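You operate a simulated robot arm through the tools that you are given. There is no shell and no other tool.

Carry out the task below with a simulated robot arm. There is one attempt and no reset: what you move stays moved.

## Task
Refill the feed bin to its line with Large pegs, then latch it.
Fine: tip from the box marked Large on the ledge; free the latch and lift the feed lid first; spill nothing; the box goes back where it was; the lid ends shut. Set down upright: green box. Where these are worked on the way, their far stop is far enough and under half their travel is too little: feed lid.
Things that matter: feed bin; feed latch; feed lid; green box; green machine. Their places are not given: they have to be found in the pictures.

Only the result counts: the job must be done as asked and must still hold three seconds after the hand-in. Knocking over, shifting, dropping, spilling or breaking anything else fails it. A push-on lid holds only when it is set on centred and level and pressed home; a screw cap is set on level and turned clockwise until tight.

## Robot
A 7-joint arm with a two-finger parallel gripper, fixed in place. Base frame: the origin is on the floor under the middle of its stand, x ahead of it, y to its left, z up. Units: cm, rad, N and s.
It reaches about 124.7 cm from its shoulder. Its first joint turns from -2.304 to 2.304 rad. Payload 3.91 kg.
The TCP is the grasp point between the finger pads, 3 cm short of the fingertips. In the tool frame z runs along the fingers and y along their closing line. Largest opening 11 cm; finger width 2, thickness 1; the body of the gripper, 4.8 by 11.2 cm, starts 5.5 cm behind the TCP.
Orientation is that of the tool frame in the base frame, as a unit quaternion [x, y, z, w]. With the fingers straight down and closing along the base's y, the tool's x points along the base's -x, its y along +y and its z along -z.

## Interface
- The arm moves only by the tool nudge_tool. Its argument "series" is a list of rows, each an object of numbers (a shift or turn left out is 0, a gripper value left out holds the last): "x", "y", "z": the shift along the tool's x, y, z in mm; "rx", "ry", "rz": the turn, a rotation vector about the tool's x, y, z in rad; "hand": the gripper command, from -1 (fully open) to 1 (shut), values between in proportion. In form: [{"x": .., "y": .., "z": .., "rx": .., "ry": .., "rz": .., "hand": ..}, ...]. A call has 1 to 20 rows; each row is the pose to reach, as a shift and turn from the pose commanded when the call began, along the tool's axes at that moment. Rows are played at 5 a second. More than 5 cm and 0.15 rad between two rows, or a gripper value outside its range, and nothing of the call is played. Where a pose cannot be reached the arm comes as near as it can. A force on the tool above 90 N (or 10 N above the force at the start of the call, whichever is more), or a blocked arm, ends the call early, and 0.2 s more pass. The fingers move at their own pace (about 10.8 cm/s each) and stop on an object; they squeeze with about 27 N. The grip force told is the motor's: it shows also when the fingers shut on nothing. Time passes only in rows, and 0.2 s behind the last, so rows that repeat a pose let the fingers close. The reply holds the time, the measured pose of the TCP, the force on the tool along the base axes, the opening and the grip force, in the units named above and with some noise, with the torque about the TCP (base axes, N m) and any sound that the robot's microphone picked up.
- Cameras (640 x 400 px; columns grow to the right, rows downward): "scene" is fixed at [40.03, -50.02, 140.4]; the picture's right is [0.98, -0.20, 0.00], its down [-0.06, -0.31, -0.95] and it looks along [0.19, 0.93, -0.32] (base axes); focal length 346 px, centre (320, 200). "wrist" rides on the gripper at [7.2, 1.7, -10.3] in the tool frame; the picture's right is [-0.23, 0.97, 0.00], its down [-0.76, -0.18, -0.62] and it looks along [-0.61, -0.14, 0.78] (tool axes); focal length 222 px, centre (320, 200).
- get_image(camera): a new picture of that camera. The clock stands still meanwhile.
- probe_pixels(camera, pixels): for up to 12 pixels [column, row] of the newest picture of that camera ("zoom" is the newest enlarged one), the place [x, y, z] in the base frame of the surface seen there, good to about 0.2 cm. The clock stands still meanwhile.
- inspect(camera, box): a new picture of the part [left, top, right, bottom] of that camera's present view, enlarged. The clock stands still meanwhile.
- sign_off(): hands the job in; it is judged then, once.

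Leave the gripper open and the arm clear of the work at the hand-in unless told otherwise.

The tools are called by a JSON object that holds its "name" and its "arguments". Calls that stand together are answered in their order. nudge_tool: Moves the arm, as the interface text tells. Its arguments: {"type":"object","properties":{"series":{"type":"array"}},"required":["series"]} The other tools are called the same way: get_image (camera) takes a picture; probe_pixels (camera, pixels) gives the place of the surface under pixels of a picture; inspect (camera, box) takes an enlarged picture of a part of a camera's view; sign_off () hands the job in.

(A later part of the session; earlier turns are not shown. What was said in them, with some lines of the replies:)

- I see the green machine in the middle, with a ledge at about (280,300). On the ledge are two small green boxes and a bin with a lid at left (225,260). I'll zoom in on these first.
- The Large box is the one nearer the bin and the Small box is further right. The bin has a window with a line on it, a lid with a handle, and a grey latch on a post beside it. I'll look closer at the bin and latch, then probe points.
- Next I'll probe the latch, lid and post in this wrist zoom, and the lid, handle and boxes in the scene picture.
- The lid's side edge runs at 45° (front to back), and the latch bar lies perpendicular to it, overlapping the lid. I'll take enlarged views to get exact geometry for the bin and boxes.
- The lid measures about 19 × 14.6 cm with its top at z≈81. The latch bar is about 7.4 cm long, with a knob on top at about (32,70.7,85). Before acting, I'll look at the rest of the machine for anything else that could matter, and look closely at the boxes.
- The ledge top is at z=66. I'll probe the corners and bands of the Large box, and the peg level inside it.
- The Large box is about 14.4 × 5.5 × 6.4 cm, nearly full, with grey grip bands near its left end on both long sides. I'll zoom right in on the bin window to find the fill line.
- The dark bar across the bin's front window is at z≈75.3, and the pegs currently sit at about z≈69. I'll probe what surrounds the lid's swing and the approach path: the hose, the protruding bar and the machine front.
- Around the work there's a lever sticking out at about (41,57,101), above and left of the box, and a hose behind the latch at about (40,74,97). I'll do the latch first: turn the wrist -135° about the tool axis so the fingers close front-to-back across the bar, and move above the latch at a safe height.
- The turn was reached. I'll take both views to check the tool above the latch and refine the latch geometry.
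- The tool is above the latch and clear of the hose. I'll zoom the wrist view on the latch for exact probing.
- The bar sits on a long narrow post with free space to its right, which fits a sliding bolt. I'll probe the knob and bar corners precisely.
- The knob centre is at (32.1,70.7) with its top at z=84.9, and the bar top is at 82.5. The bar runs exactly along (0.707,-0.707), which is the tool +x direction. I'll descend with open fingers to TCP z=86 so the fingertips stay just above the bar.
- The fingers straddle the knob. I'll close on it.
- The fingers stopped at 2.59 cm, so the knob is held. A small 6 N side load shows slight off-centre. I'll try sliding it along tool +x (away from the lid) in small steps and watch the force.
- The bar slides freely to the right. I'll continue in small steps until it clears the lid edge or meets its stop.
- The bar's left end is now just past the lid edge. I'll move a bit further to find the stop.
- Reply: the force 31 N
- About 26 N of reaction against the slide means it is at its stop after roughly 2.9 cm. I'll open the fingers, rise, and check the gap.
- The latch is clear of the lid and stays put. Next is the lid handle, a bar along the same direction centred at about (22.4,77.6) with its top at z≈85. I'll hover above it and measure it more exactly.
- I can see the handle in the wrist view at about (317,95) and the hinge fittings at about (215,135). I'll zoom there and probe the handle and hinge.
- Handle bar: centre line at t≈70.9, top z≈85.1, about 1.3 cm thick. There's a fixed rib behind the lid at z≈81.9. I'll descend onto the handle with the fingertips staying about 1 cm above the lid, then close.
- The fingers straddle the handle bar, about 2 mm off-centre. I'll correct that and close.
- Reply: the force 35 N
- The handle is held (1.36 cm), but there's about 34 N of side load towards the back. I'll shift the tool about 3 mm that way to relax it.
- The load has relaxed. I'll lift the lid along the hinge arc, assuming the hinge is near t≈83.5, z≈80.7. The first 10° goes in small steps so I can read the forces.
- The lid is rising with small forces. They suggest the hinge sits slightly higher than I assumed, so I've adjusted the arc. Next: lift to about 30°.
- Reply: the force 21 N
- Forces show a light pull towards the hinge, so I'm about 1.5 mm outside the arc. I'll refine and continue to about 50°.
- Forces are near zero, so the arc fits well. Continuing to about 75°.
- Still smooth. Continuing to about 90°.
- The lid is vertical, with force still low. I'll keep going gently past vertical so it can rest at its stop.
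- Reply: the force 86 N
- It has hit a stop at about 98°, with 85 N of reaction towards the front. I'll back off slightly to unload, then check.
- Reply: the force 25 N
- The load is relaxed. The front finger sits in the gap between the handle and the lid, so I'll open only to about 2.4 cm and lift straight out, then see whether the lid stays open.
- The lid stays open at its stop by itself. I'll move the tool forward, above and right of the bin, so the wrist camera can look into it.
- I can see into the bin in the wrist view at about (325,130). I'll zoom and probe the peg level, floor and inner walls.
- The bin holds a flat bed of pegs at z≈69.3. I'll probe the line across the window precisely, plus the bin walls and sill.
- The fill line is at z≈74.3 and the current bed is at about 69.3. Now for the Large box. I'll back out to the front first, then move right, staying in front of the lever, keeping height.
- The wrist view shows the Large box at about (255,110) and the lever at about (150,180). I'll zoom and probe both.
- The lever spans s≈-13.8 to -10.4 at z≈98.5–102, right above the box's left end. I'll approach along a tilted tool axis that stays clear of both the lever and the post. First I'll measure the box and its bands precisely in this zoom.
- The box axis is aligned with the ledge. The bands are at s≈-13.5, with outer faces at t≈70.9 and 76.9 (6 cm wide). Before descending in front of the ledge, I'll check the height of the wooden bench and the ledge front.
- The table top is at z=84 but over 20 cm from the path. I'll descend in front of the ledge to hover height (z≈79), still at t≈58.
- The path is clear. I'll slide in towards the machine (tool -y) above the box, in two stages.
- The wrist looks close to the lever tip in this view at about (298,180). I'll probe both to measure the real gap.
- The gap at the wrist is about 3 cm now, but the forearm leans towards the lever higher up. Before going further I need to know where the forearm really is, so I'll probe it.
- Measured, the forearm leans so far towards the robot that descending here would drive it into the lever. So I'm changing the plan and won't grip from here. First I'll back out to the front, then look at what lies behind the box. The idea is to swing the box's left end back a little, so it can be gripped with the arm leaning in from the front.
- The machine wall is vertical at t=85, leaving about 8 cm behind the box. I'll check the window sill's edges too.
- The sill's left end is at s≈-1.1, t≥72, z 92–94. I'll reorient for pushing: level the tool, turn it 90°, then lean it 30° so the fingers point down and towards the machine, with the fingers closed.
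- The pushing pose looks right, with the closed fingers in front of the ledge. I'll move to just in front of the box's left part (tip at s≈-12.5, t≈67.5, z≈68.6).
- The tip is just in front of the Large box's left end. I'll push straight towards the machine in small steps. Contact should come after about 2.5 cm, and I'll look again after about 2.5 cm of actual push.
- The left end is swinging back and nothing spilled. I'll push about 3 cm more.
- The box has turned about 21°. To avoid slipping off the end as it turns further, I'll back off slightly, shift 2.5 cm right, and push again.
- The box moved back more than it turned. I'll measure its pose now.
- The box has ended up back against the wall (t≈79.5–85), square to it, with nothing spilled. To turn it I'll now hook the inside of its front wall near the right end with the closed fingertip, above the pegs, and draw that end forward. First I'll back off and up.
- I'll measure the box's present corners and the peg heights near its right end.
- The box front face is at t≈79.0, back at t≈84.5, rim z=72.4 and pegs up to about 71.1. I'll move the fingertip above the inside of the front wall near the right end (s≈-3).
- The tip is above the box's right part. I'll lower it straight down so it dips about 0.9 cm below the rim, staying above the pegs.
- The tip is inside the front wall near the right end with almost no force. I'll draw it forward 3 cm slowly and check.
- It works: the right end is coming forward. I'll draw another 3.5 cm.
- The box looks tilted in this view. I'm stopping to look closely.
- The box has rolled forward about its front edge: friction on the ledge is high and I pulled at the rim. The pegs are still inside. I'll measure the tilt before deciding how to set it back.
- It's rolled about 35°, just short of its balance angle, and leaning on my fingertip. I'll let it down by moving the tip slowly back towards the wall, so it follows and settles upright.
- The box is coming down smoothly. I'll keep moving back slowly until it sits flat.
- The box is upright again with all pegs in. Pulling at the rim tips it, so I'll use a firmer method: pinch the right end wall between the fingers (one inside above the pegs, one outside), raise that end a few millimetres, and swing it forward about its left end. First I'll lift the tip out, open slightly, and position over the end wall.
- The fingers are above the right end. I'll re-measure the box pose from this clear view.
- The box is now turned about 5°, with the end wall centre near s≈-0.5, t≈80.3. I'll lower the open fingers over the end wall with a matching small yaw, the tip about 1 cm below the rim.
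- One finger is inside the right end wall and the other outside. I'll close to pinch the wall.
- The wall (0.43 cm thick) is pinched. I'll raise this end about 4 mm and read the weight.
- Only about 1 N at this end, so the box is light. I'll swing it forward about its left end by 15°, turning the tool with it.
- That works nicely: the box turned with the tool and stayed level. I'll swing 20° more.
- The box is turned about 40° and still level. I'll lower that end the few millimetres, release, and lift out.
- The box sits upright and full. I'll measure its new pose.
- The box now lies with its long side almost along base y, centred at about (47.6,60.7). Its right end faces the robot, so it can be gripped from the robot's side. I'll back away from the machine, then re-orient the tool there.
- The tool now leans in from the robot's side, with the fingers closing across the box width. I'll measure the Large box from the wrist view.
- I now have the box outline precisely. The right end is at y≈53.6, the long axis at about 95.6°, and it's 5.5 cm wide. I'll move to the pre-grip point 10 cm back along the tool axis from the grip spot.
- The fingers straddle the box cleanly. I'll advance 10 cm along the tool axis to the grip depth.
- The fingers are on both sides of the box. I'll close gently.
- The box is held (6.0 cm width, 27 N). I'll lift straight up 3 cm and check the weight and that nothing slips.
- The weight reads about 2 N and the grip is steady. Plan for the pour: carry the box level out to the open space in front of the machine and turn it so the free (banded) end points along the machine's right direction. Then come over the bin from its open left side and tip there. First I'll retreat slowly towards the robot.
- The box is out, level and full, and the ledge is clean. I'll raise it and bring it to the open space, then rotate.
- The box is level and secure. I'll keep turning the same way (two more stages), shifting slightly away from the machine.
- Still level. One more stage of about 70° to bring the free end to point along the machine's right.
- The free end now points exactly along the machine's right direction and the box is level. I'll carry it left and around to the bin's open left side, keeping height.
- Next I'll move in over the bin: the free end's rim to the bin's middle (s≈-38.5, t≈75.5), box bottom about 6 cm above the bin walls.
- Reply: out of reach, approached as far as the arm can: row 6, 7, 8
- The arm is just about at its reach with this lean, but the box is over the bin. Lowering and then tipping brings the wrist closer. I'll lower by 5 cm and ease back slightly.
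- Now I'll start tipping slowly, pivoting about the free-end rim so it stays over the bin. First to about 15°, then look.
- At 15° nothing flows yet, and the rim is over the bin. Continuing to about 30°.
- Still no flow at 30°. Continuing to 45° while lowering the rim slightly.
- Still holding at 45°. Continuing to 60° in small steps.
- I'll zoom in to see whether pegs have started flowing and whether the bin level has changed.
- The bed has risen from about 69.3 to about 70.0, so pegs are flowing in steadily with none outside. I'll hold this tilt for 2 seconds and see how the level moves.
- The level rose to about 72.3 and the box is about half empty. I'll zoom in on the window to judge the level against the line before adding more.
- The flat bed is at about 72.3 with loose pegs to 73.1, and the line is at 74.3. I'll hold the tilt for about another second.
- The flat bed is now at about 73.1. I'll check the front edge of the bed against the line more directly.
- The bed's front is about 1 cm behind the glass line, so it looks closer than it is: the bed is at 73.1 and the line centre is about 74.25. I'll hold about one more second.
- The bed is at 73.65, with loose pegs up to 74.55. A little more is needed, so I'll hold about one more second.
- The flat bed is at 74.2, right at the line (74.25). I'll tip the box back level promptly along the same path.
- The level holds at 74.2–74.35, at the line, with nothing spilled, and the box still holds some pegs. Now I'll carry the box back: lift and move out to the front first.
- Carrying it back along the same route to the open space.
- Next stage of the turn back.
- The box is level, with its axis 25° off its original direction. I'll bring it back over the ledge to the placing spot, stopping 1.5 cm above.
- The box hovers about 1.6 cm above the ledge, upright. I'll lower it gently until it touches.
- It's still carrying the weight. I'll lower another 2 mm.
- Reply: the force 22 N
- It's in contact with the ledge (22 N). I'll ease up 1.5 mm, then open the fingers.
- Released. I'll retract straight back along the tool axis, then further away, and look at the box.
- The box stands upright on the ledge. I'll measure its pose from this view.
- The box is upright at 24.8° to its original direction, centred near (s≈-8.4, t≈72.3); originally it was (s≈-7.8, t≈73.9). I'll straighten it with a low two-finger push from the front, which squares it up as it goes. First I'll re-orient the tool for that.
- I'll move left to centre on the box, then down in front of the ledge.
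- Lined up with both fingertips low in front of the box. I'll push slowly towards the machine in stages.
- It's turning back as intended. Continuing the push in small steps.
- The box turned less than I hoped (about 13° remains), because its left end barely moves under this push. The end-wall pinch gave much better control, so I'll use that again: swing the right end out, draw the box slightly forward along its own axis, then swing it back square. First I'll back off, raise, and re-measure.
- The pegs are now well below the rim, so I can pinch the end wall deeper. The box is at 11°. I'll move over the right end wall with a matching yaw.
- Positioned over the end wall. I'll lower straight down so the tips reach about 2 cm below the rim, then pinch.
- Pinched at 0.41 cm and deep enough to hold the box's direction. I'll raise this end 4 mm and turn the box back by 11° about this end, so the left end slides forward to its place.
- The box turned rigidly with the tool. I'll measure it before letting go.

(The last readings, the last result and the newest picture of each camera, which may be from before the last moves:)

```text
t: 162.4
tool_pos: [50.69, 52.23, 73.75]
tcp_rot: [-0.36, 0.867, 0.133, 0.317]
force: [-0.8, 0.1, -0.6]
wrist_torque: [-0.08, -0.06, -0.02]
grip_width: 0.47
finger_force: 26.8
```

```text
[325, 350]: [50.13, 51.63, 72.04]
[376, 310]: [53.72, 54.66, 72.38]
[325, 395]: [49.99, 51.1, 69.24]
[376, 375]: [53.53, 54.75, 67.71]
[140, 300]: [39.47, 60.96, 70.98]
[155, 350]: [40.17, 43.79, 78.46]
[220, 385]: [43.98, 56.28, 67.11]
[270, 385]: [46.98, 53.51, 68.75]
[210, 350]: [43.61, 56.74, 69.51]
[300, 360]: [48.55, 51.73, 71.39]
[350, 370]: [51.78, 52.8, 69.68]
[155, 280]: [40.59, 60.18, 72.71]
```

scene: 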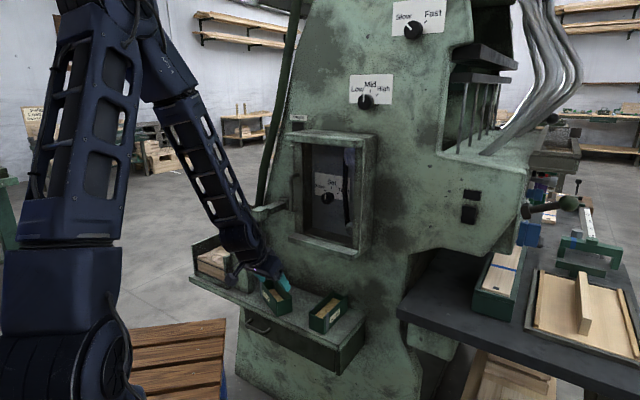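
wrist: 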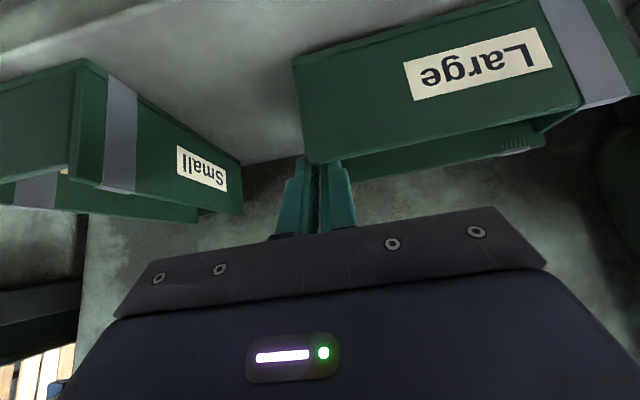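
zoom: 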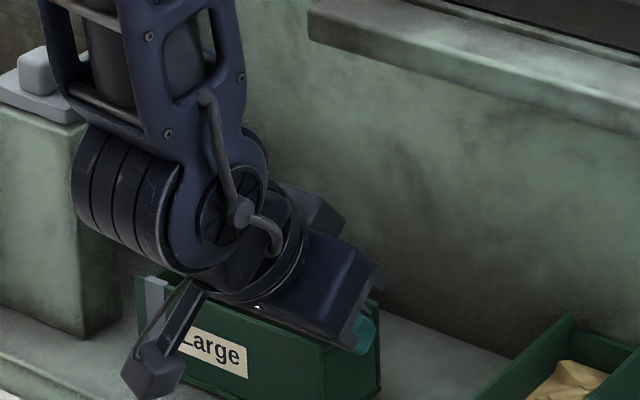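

The box is back: front face at t≈70.95 (was 71.06), right end at s≈-0.72 (was -0.74), square. I'll lower the end and release, then lift straight out.

{"name": "nudge_tool", "arguments": {"series": [{"x": 1.3, "z": 1.6, "hand": 1}, {"x": 2.6, "z": 3.1}, {"x": 2.6, "z": 3.1}, {"x": 2.6, "z": 3.1, "hand": 0.6}, {"x": 2.6, "z": 3.1, "hand": 0.6}, {"x": 2.6, "z": 3.1, "hand": 0.6}, {"x": -8, "z": -9.5}, {"x": -20, "z": -24}, {"x": -35, "z": -42}, {"x": -50, "z": -60}, {"x": -50, "z": -60}]}}

{"name": "nudge_tool", "arguments": {"series": [{"x": 30, "z": -30, "hand": 0.6}, {"x": 60, "z": -60}, {"x": 90, "z": -90}, {"x": 120, "z": -120}, {"x": 120, "z": -120}]}}

{"name": "get_image", "arguments": {"camera": "scene"}}

{"name": "inspect", "arguments": {"camera": "scene", "box": [245, 265, 355, 345]}}

```text
t: 164.8
tool_pos: [50.74, 52.24, 81.61]
tcp_rot: [-0.36, 0.868, 0.132, 0.316]
force: [0.5, 0.1, -0.7]
wrist_torque: [0.0, -0.01, 0.03]
grip_width: 2.18
finger_force: 0.0
```

```text
t: 166.0
tool_pos: [38.75, 40.2, 83.02]
tcp_rot: [-0.359, 0.868, 0.132, 0.318]
force: [0.0, -0.6, -0.6]
wrist_torque: [0.0, -0.02, 0.02]
grip_width: 2.17
finger_force: 0.0
```

```text
taken
```

scene: 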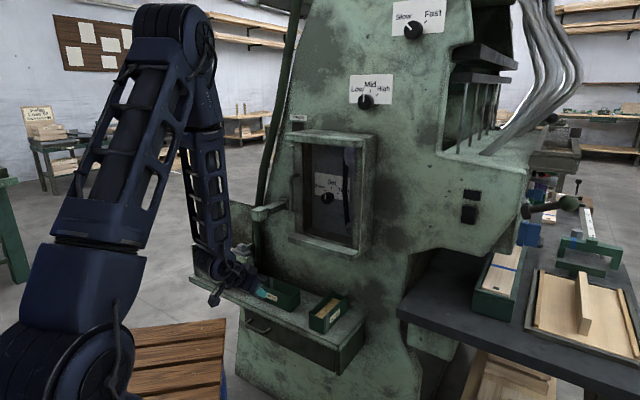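

```text
5.00 times, centred on (300, 305) of scene
```

zoom: 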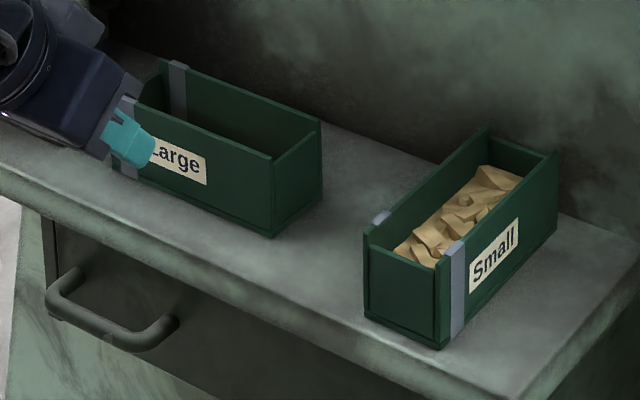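

The box stands exactly where it was at the start (corners within a couple of millimetres). Next is the lid: I'll raise the tool, make it vertical, and turn it back to the earlier handle orientation.

{"name": "nudge_tool", "arguments": {"series": [{"x": -23, "z": -27, "ry": 0.14, "hand": 0.56}, {"x": -46, "z": -55, "ry": 0.28}, {"x": -69, "z": -83, "ry": 0.42}, {"x": -93, "z": -110, "ry": 0.56}, {"x": -116, "z": -138, "ry": 0.698}, {"x": -116, "z": -138, "ry": 0.698}]}}

{"name": "nudge_tool", "arguments": {"series": [{"rz": -0.143, "hand": 0.56}, {"rz": -0.286}, {"rz": -0.428}, {"rz": -0.571}, {"rz": -0.714}, {"rz": -0.857}, {"rz": -1.0}, {"rz": -1.142}, {"rz": -1.285}, {"rz": -1.428}, {"rz": -1.571}, {"rz": -1.571}]}}

{"name": "get_image", "arguments": {"camera": "scene"}}

```text
t: 167.4
tool_pos: [38.85, 40.22, 101.03]
tcp_rot: [-0.383, 0.924, 0.001, 0.001]
force: [0.2, 0.7, -0.6]
wrist_torque: [0.03, 0.07, 0.03]
grip_width: 2.43
finger_force: 0.1
```

```text
t: 170.0
tool_pos: [38.89, 40.11, 101.01]
tcp_rot: [0.925, -0.38, -0.001, -0.001]
force: [0.1, -0.6, 0.3]
wrist_torque: [-0.01, 0.02, 0.01]
grip_width: 2.4
finger_force: 0.0
```

```text
taken
```

scene: 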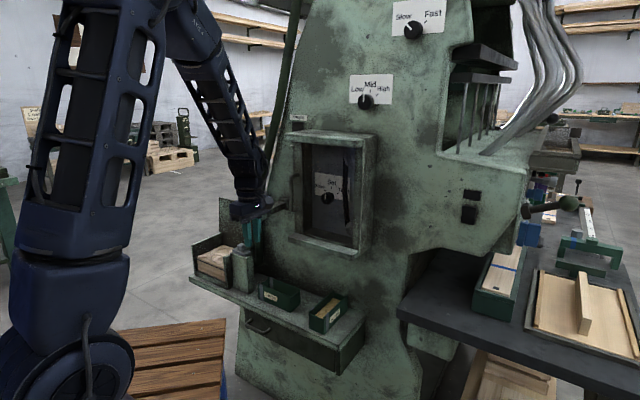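

Now I'll move left at height, staying in front of the machine, then back over the open lid's handle.

{"name": "nudge_tool", "arguments": {"series": [{"x": -25, "z": -10, "hand": 0.56}, {"x": -65, "z": -30}, {"x": -110, "z": -50}, {"x": -155, "z": -60}, {"x": -200, "z": -60}, {"x": -245, "z": -60}, {"x": -290, "z": -60}, {"x": -335, "z": -60}, {"x": -365, "z": -60}, {"x": -381, "z": -60}, {"x": -381, "z": -60}]}}

{"name": "nudge_tool", "arguments": {"series": [{"y": -30, "hand": 0.56}, {"y": -75}, {"y": -120}, {"y": -165}, {"y": -210}, {"y": -255}, {"y": -295}, {"y": -318}, {"y": -325}, {"y": -325}]}}

{"name": "get_image", "arguments": {"camera": "wrist"}}

{"name": "inspect", "arguments": {"camera": "scene", "box": [170, 150, 290, 300]}}

```text
t: 172.4
tool_pos: [11.76, 67.12, 106.93]
tcp_rot: [0.924, -0.381, 0.0, -0.002]
force: [-0.1, -1.2, 0.5]
wrist_torque: [0.0, 0.01, -0.01]
grip_width: 2.42
finger_force: 0.1
```

```text
t: 174.6
tool_pos: [34.62, 89.94, 107.24]
tcp_rot: [0.924, -0.382, 0.0, -0.002]
force: [-0.4, -0.3, -0.2]
wrist_torque: [-0.01, 0.01, 0.01]
grip_width: 2.42
finger_force: 0.1
```

```text
taken
```

wrist: 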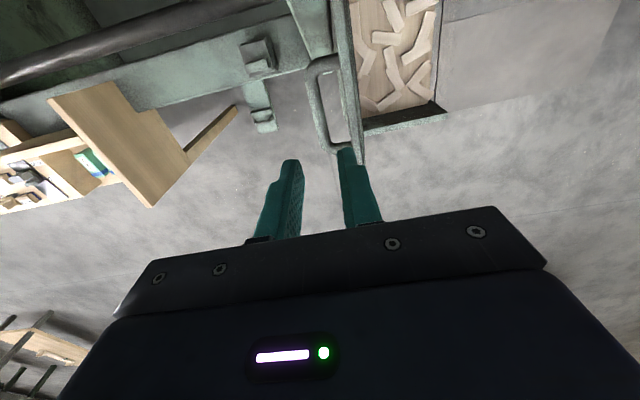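

```text
2.67 times, centred on (230, 225) of scene
```

zoom: 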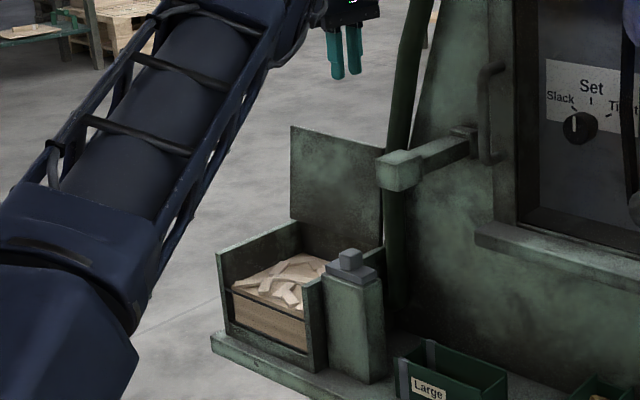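

I'm above the open lid's handle at about (318,105) in the wrist view. I'll probe it and the lid's top edge precisely.

{"name": "inspect", "arguments": {"camera": "wrist", "box": [280, 30, 380, 170]}}

{"name": "probe_pixels", "arguments": {"camera": "zoom", "pixels": [[270, 150], [280, 200], [290, 250], [300, 300], [262, 120], [350, 200], [365, 300], [340, 150], [320, 320], [285, 180], [375, 350], [330, 120]]}}

```text
2.86 times, centred on (330, 100) of wrist
```

zoom: 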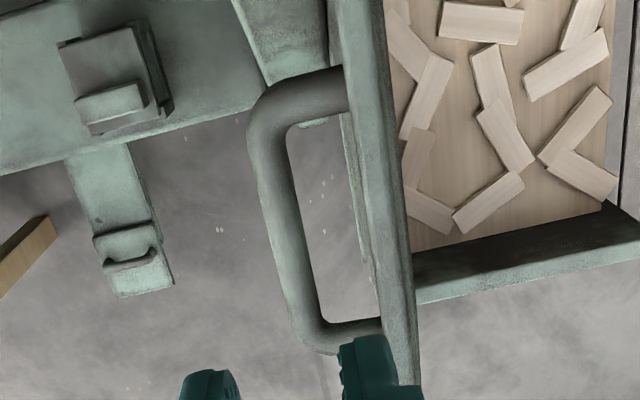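

```text
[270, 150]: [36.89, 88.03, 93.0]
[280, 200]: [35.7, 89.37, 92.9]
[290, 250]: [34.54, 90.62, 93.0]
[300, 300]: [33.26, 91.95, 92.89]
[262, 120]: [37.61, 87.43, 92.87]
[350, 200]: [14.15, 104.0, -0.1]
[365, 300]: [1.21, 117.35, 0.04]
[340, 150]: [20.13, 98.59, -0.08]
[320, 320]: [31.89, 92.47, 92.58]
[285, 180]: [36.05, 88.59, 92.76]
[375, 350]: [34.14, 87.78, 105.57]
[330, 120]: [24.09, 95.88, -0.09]
```

{"name": "probe_pixels", "arguments": {"camera": "zoom", "pixels": [[370, 150], [385, 250], [395, 300], [360, 100], [375, 200], [350, 60], [365, 200], [392, 200]]}}

```text
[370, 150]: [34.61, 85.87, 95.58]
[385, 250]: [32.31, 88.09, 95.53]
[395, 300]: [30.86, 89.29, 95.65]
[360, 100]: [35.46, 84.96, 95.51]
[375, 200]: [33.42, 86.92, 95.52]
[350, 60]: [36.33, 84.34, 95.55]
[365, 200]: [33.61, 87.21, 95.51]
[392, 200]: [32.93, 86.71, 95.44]
```

The handle bar is at t≈88.45 (top z=93), the lid's top edge at t≈84.6–85.4. With the fingers 2.4 cm apart centred on the bar, the front finger fits in the gap. I'll descend carefully.

{"name": "nudge_tool", "arguments": {"series": [{"y": -3.7, "z": 10, "hand": 0.56}, {"y": -3.7, "z": 45}, {"y": -3.7, "z": 80}, {"y": -3.7, "z": 105}, {"y": -3.7, "z": 120}, {"y": -3.7, "z": 131}, {"y": -3.7, "z": 131}]}}

{"name": "get_image", "arguments": {"camera": "wrist"}}

```text
t: 176.2
tool_pos: [35.18, 90.38, 94.02]
tcp_rot: [0.924, -0.382, -0.001, -0.002]
force: [-0.4, 0.6, 0.1]
wrist_torque: [0.02, -0.01, -0.03]
grip_width: 2.44
finger_force: 0.0
```

```text
taken
```

wrist: 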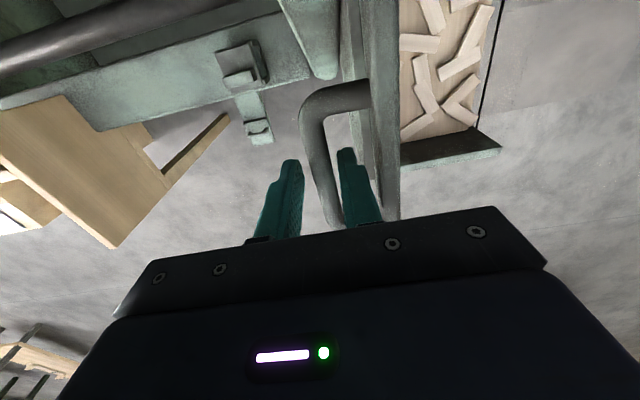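

The handle bar is between the fingers. I'll close on it.

{"name": "nudge_tool", "arguments": {"series": [{"hand": 0.8}, {"hand": 1}, {"hand": 1}, {"hand": 1}]}}

```text
t: 177.2
tool_pos: [34.93, 90.33, 93.96]
tcp_rot: [0.924, -0.382, 0.0, -0.001]
force: [-8.8, -16.2, -5.4]
wrist_torque: [-0.42, 0.02, 0.56]
grip_width: 1.36
finger_force: 44.7
```

The handle is held (1.36 cm). I'll bring the lid down along the same arc in stages, watching forces. First to about 75°.

{"name": "nudge_tool", "arguments": {"series": [{"y": 6.5, "z": -2, "hand": 1}, {"y": 12.1, "z": -3.8}, {"y": 17.6, "z": -5.4}, {"y": 23.1, "z": -6.7}, {"y": 28.7, "z": -7.8}, {"y": 34.3, "z": -8.6}, {"y": 39.9, "z": -9.2}, {"y": 45.6, "z": -9.5}, {"y": 51.3, "z": -9.7}, {"y": 51.3, "z": -9.7}]}}

{"name": "inspect", "arguments": {"camera": "scene", "box": [170, 170, 270, 290]}}

```text
t: 179.4
tool_pos: [31.37, 86.76, 95.18]
tcp_rot: [0.924, -0.381, 0.0, -0.002]
force: [1.0, -1.9, 20.5]
wrist_torque: [-0.13, -0.13, 0.51]
grip_width: 1.35
finger_force: 45.2
```

```text
3.33 times, centred on (220, 230) of scene
```

zoom: 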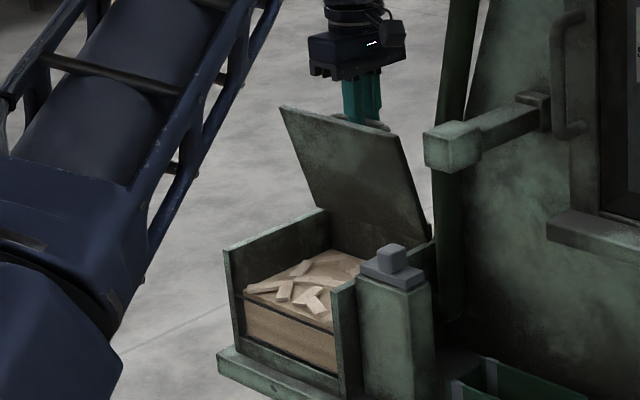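

The lid follows well. The 20 N upward reading means I'm about 2 mm inside the arc, so I'll correct and continue to 50°.

{"name": "nudge_tool", "arguments": {"series": [{"y": 5.6, "z": -1.9, "hand": 1}, {"y": 11.3, "z": -1.5}, {"y": 16.9, "z": -0.7}, {"y": 22.6, "z": 0.1}, {"y": 28.1, "z": 1.3}, {"y": 33.6, "z": 2.6}, {"y": 39, "z": 4.3}, {"y": 44.4, "z": 6.1}, {"y": 49.7, "z": 8.2}, {"y": 54.9, "z": 10.5}, {"y": 54.9, "z": 10.5}]}}

{"name": "inspect", "arguments": {"camera": "scene", "box": [170, 170, 270, 290]}}

```text
t: 181.8
tool_pos: [27.45, 82.76, 93.94]
tcp_rot: [0.924, -0.382, 0.0, -0.001]
force: [-1.2, -1.4, 3.9]
wrist_torque: [-0.11, -0.15, 0.4]
grip_width: 1.35
finger_force: 45.0
```

```text
3.33 times, centred on (220, 230) of scene
```

zoom: 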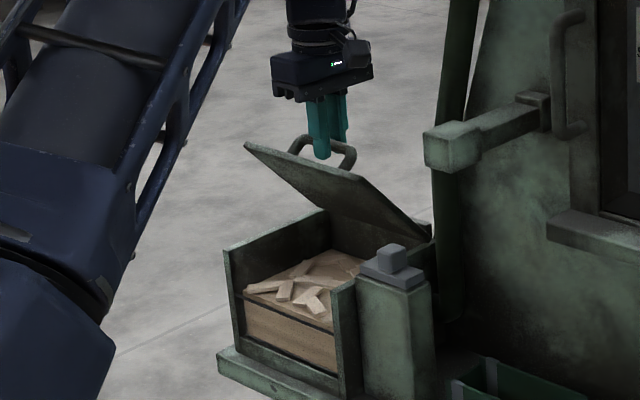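

Forces are near zero. Continuing to about 20°.

{"name": "nudge_tool", "arguments": {"series": [{"y": 5, "z": 2.6, "hand": 1}, {"y": 10, "z": 5.3}, {"y": 14.8, "z": 8.3}, {"y": 19.6, "z": 11.4}, {"y": 24.1, "z": 14.9}, {"y": 28.5, "z": 18.4}, {"y": 32.7, "z": 22.2}, {"y": 36.9, "z": 26.1}, {"y": 40.7, "z": 30.3}, {"y": 44.5, "z": 34.5}, {"y": 47.9, "z": 39}, {"y": 51.3, "z": 43.5}, {"y": 51.3, "z": 43.5}]}}

{"name": "inspect", "arguments": {"camera": "scene", "box": [170, 190, 270, 290]}}

```text
t: 184.6
tool_pos: [23.97, 79.23, 89.61]
tcp_rot: [0.924, -0.382, 0.0, -0.001]
force: [-1.6, -2.6, 2.0]
wrist_torque: [0.08, 0.04, 0.09]
grip_width: 1.34
finger_force: 45.6
```

```text
4.00 times, centred on (220, 240) of scene
```

zoom: 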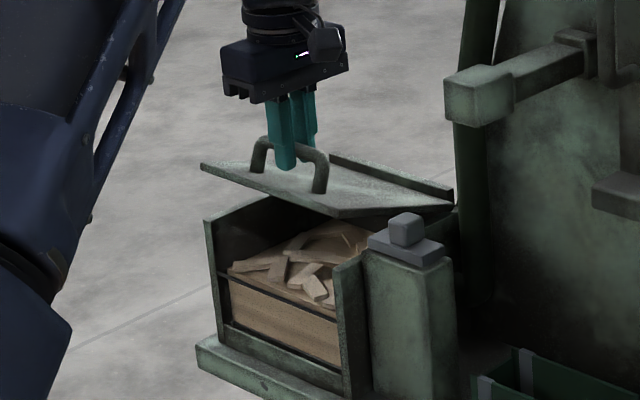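

Nearly closed. I'll bring the last 20° down gently.

{"name": "nudge_tool", "arguments": {"series": [{"y": 3.1, "z": 4.7, "hand": 1}, {"y": 6.1, "z": 9.6}, {"y": 8.7, "z": 14.6}, {"y": 11.2, "z": 19.7}, {"y": 13.4, "z": 24.9}, {"y": 15.5, "z": 30.2}, {"y": 17.3, "z": 35.6}, {"y": 18.2, "z": 38.5}, {"y": 18.2, "z": 38.5}]}}

{"name": "inspect", "arguments": {"camera": "scene", "box": [170, 190, 270, 290]}}

```text
t: 186.6
tool_pos: [22.64, 77.83, 85.67]
tcp_rot: [0.924, -0.382, 0.0, -0.001]
force: [-3.3, -13.8, 1.7]
wrist_torque: [-0.14, 0.08, -0.08]
grip_width: 1.35
finger_force: 44.7
```

```text
4.00 times, centred on (220, 240) of scene
```

zoom: 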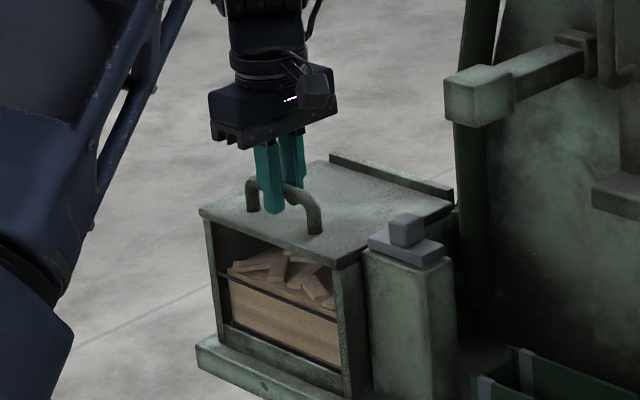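

A tiny gap remains. I'll ease it down the last few millimetres.

{"name": "nudge_tool", "arguments": {"series": [{"y": 1, "z": 1.5, "hand": 1}, {"y": 1.3, "z": 3}, {"y": 1.5, "z": 4.2}, {"y": 1.5, "z": 4.2}]}}

{"name": "inspect", "arguments": {"camera": "scene", "box": [185, 225, 265, 300]}}

```text
t: 187.6
tool_pos: [22.51, 77.84, 85.6]
tcp_rot: [0.924, -0.382, -0.001, -0.003]
force: [2.1, -5.2, 27.1]
wrist_torque: [-0.36, -0.35, -0.12]
grip_width: 1.35
finger_force: 44.8
```

```text
5.33 times, centred on (225, 262) of scene
```

zoom: 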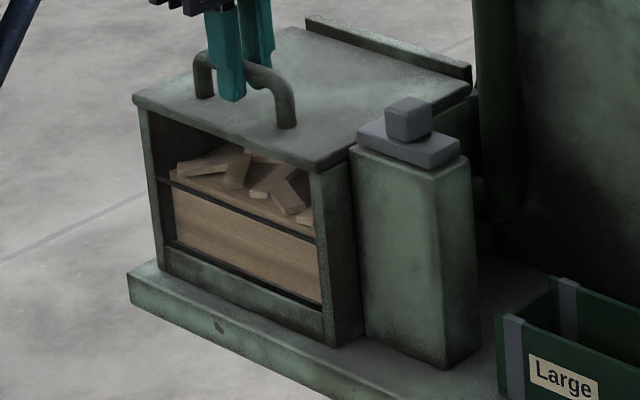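

The lid is shut: 27 N of reaction, and it looks the same as at the start. I'll relax, open, and lift away.

{"name": "nudge_tool", "arguments": {"series": [{"z": -2.5, "hand": 1}, {"z": -2.5, "hand": 0.3}, {"z": -2.5, "hand": -0.3}, {"z": -2.5, "hand": -1}, {"z": -2.5, "hand": -1}, {"z": -20}, {"z": -55}, {"z": -95}, {"z": -135}, {"z": -135}]}}

{"name": "inspect", "arguments": {"camera": "scene", "box": [185, 225, 265, 300]}}

{"name": "probe_pixels", "arguments": {"camera": "zoom", "pixels": [[137, 98], [316, 162], [466, 85], [205, 92], [286, 122], [240, 68], [405, 105], [395, 115], [370, 130], [360, 135], [410, 165], [455, 140]]}}

```text
t: 189.8
tool_pos: [22.55, 77.96, 98.86]
tcp_rot: [0.924, -0.382, -0.001, -0.002]
force: [0.1, -0.6, 0.6]
wrist_torque: [0.02, 0.03, -0.01]
grip_width: 11.01
finger_force: 0.0
```

```text
5.33 times, centred on (225, 262) of scene
```

zoom: 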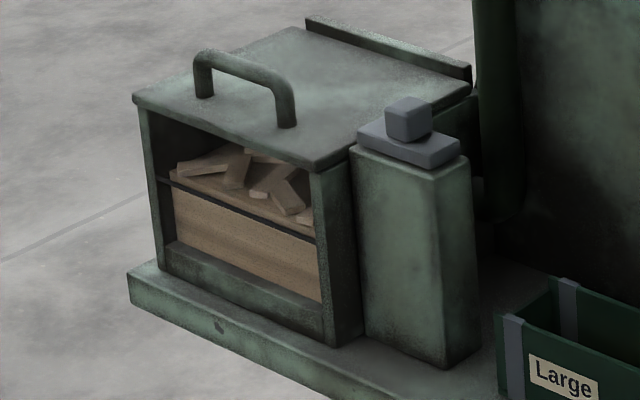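

```text
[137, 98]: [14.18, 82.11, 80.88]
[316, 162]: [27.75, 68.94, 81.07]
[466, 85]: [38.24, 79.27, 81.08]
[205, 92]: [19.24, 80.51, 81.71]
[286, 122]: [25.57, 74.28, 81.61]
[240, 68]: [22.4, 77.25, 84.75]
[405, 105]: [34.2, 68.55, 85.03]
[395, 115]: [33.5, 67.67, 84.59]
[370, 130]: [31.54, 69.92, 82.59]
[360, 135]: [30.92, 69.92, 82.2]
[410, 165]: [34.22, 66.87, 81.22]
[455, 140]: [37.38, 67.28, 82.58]
```

The lid corners match their original closed heights. Next is the latch: the knob is at about (34.2,68.6). I'll move above it, then lower with open fingers.

{"name": "nudge_tool", "arguments": {"series": [{"x": 35, "y": -4, "hand": -1}, {"x": 75, "y": -8}, {"x": 115, "y": -12}, {"x": 140, "y": -15}, {"x": 149, "y": -16}, {"x": 149, "y": -16}]}}

{"name": "inspect", "arguments": {"camera": "wrist", "box": [250, 15, 390, 145]}}

{"name": "probe_pixels", "arguments": {"camera": "zoom", "pixels": [[320, 220], [340, 180], [350, 260], [300, 240], [370, 220], [330, 140], [360, 310], [300, 320]]}}

```text
t: 191.2
tool_pos: [34.19, 68.38, 98.82]
tcp_rot: [0.924, -0.382, 0.0, -0.002]
force: [0.6, 0.1, 0.2]
wrist_torque: [0.0, 0.0, 0.03]
grip_width: 11.0
finger_force: 0.0
```

```text
3.08 times, centred on (320, 80) of wrist
```

zoom: 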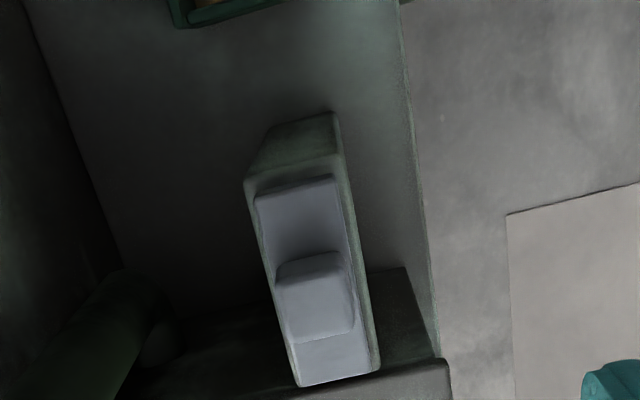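

```text
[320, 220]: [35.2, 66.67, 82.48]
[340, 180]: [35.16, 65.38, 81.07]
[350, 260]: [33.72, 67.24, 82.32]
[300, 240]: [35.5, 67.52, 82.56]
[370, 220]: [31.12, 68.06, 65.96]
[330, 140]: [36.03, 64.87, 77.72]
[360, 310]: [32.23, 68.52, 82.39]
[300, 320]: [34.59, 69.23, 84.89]
```

{"name": "probe_pixels", "arguments": {"camera": "zoom", "pixels": [[285, 290], [342, 278], [295, 332], [348, 322], [318, 306]]}}

```text
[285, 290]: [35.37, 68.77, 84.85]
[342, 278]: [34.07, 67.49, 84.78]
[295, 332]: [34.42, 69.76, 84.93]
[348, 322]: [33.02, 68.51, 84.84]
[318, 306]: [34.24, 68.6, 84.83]
```

The knob centre is at (34.22,68.63). I'll correct 2 mm and descend to the same grip height (TCP z≈86), then close.

{"name": "nudge_tool", "arguments": {"series": [{"x": -1.6, "y": -2, "z": 40, "hand": -1}, {"x": -1.6, "y": -2, "z": 80}, {"x": -1.6, "y": -2, "z": 105}, {"x": -1.6, "y": -2, "z": 120}, {"x": -1.6, "y": -2, "z": 127.5}, {"x": -1.6, "y": -2, "z": 127.5}]}}

{"name": "nudge_tool", "arguments": {"series": [{"hand": -0.2}, {"hand": 0.3}, {"hand": 1}, {"hand": 1}, {"hand": 1}]}}

```text
t: 192.6
tool_pos: [34.19, 68.95, 86.16]
tcp_rot: [0.924, -0.382, 0.0, -0.002]
force: [-5.8, 17.0, 5.8]
wrist_torque: [-2.43, -0.96, 0.6]
grip_width: 10.98
finger_force: 0.1
```

```text
t: 193.8
tool_pos: [34.19, 68.89, 86.15]
tcp_rot: [0.924, -0.382, 0.0, -0.002]
force: [-13.8, 14.2, 3.4]
wrist_torque: [-1.79, -1.0, -0.61]
grip_width: 2.6
finger_force: 44.8
```

There's a sideways load of about 17 N with a moment that points to contact about 14 cm above the grasp point, not at the knob. I'm stopping to look before moving the latch.

{"name": "inspect", "arguments": {"camera": "scene", "box": [190, 130, 310, 290]}}

{"name": "get_image", "arguments": {"camera": "wrist"}}

```text
2.50 times, centred on (250, 210) of scene
```

zoom: 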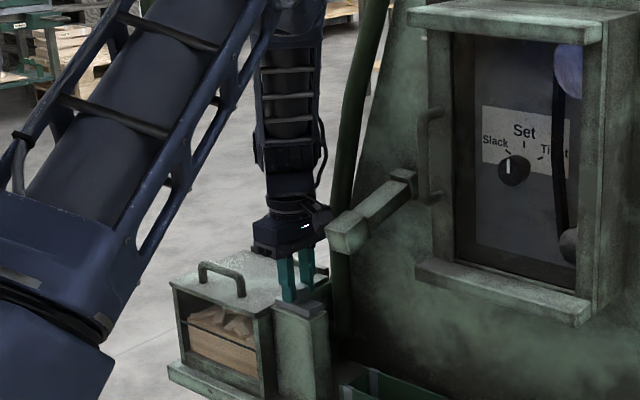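

```text
taken
```

wrist: 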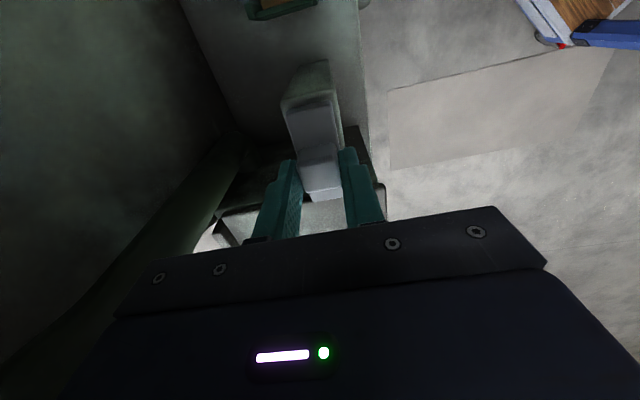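

The wrist camera housing is just touching the side of the lever here. Sliding the latch left moves away from it. The knob is gripped, so I'll slide it towards the lid in small steps.

{"name": "nudge_tool", "arguments": {"series": [{"x": -3, "hand": 1}, {"x": -6}, {"x": -9}, {"x": -12}, {"x": -12}]}}

{"name": "inspect", "arguments": {"camera": "scene", "box": [185, 225, 265, 300]}}

```text
t: 195.0
tool_pos: [33.52, 69.56, 86.17]
tcp_rot: [0.924, -0.382, 0.0, -0.002]
force: [-2.7, -4.0, 4.7]
wrist_torque: [-1.23, -0.56, -0.31]
grip_width: 2.57
finger_force: 45.6
```

```text
5.33 times, centred on (225, 262) of scene
```

zoom: 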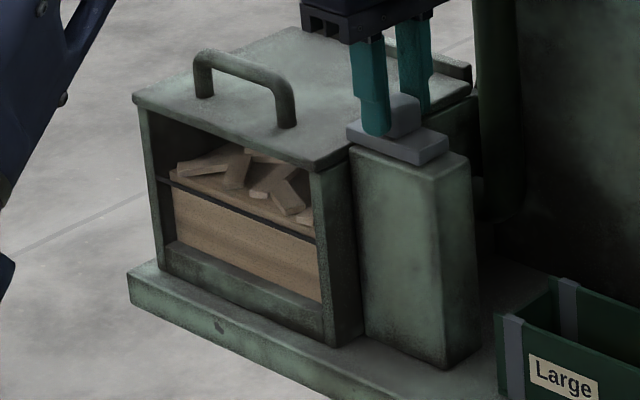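

It slides freely with the side load gone. Continuing left over the lid edge.

{"name": "nudge_tool", "arguments": {"series": [{"x": -3, "hand": 1}, {"x": -6}, {"x": -9}, {"x": -12}, {"x": -12}]}}

{"name": "nudge_tool", "arguments": {"series": [{"x": -2, "hand": 1}, {"x": -4}, {"x": -6}, {"x": -6}]}}

{"name": "inspect", "arguments": {"camera": "scene", "box": [185, 225, 265, 300]}}

```text
t: 196.2
tool_pos: [32.6, 70.42, 86.1]
tcp_rot: [0.924, -0.382, 0.0, -0.002]
force: [0.7, 0.8, 1.9]
wrist_torque: [-0.74, -0.22, -0.33]
grip_width: 2.57
finger_force: 44.7
```

```text
t: 197.2
tool_pos: [32.06, 70.89, 86.04]
tcp_rot: [0.924, -0.382, 0.0, -0.002]
force: [1.5, 1.2, 3.7]
wrist_torque: [-0.49, 0.07, -0.41]
grip_width: 2.6
finger_force: 44.8
```

```text
5.33 times, centred on (225, 262) of scene
```

zoom: 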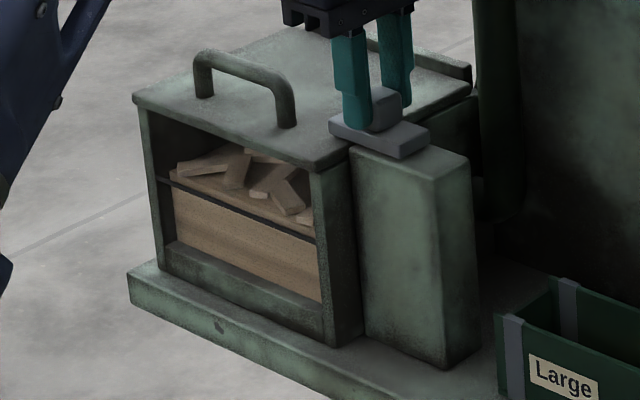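

The bar is back where it started, overlapping the lid. I'll press a couple of millimetres further to check it's at its stop.

{"name": "nudge_tool", "arguments": {"series": [{"x": -1.5, "hand": 1}, {"x": -3}, {"x": -3}]}}

```text
t: 198.0
tool_pos: [31.98, 70.8, 85.93]
tcp_rot: [0.924, -0.382, 0.0, -0.001]
force: [9.9, -21.2, 7.7]
wrist_torque: [-0.66, 0.11, -0.25]
grip_width: 2.59
finger_force: 44.8
```

There's a 22 N reaction, so it's at its stop and the latch is fully home. I'll relax, open and rise clear.

{"name": "nudge_tool", "arguments": {"series": [{"x": 2.5, "hand": 1}, {"x": 2.5, "hand": 0.4}, {"x": 2.5, "hand": -0.3}, {"x": 2.5, "hand": -1}, {"x": 2.5, "hand": -1}, {"x": 2.5, "z": -20}, {"x": 2.5, "z": -60}, {"x": 2.5, "z": -105}, {"x": 2.5, "z": -150}, {"x": 2.5, "z": -190}, {"x": 2.5, "z": -190}]}}

{"name": "inspect", "arguments": {"camera": "scene", "box": [185, 225, 265, 300]}}

{"name": "probe_pixels", "arguments": {"camera": "zoom", "pixels": [[375, 95], [340, 122], [405, 150], [420, 130], [316, 162], [466, 85], [137, 98], [240, 68]]}}

{"name": "get_image", "arguments": {"camera": "wrist"}}

```text
t: 200.4
tool_pos: [32.1, 70.73, 105.25]
tcp_rot: [0.924, -0.382, 0.0, -0.002]
force: [-0.5, 0.4, -0.7]
wrist_torque: [0.01, -0.02, 0.0]
grip_width: 11.0
finger_force: 0.1
```

```text
5.33 times, centred on (225, 262) of scene
```

zoom: 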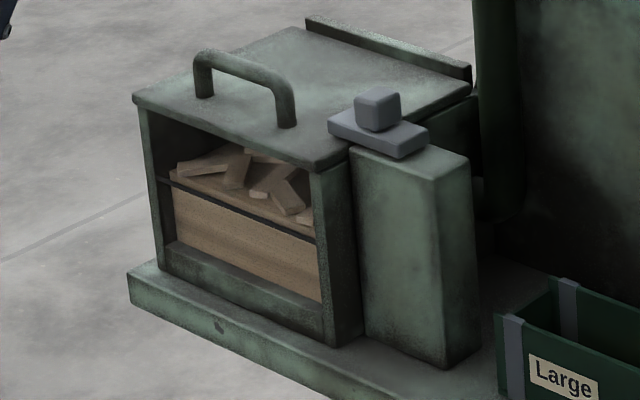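

```text
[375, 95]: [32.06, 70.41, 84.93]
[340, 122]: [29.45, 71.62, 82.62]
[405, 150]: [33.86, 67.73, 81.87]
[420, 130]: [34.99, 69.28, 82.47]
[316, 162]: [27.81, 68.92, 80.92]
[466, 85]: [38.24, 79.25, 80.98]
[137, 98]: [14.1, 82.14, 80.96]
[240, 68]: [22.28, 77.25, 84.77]
```

```text
taken
```

wrist: 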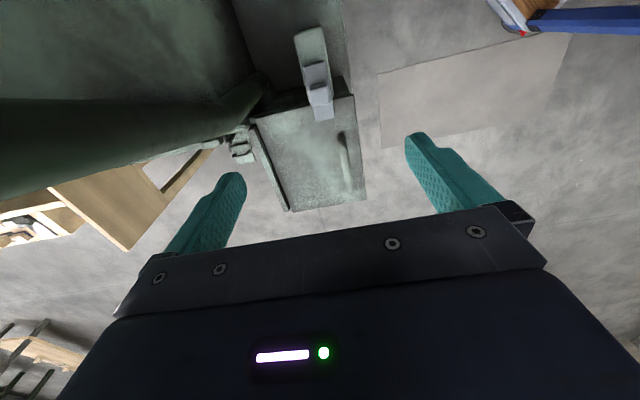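

The latch and lid probe at the same spots as at the very start. I'll retreat to a clear position near the starting pose and do a final check of the whole scene.

{"name": "nudge_tool", "arguments": {"series": [{"x": -5, "y": 15, "z": -30, "hand": -1}, {"x": -10, "y": 45, "z": -60}, {"x": -17, "y": 75, "z": -90}, {"x": -24, "y": 105, "z": -120}, {"x": -29, "y": 131, "z": -145}, {"x": -29, "y": 131, "z": -145}]}}

{"name": "get_image", "arguments": {"camera": "scene"}}

{"name": "probe_pixels", "arguments": {"camera": "scene", "pixels": [[258, 213], [262, 209], [285, 205]]}}

{"name": "inspect", "arguments": {"camera": "scene", "box": [180, 220, 370, 340]}}

```text
t: 201.8
tool_pos: [20.63, 63.4, 119.54]
tcp_rot: [0.924, -0.382, 0.0, -0.002]
force: [0.0, 0.1, -0.4]
wrist_torque: [-0.01, -0.02, -0.03]
grip_width: 10.99
finger_force: 0.0
```

```text
taken
```

scene: 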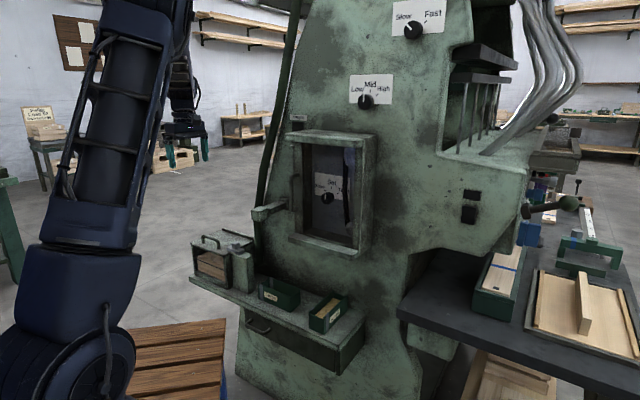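

```text
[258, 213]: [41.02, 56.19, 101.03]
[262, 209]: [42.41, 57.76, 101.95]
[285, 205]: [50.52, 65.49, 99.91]
```

```text
3.33 times, centred on (275, 280) of scene
```

zoom: 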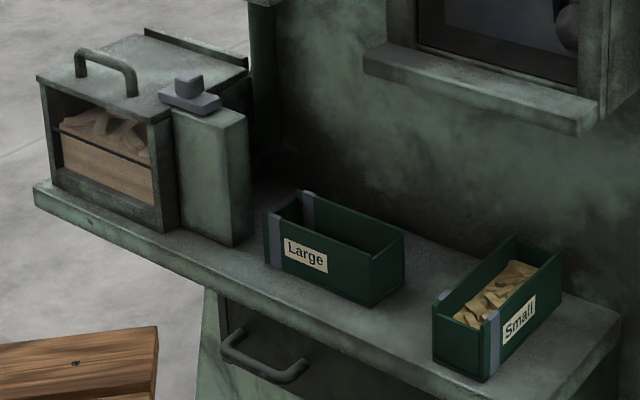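

Everything checks out. The bin is filled to its line, the lid is shut and the latch is home. The Large box is upright in its original place, the lever and Small box are unmoved, and I see no spilled pegs. The gripper is open and the arm is clear, so I'm handing in.

{"name": "sign_off", "arguments": {}}

```text
The job is handed in.
```

I filled the feed bin to its line from the Large box, shut the lid and latched it, then handed the job in. I have no result back from the judging.

- **Fill level:** the peg bed measured about 74.2–74.35 cm high, and the line is at about 74.25 cm. Loose pegs on top stand a little higher.
- **Lid and latch:** I slid the latch free first and opened the lid to its far stop. Both now measure within about 2 mm of where they started, and the latch is pressed to its stop.
- **Large box:** it is upright, within a few millimetres of where it was. It still holds some pegs.
- **Spills:** I saw none on the ledge or the floor.

- **Box tipped on the ledge:** a lever on the machine blocked a straight grip on the box, so I first had to turn it on the ledge. While I was doing that it rolled forward about 35°. I let it back down with all pegs still inside, then used a safer hold.
- **Touch on the lever:** the camera on the gripper lightly touched the lever while I was closing the latch. The lever measures the same as before.
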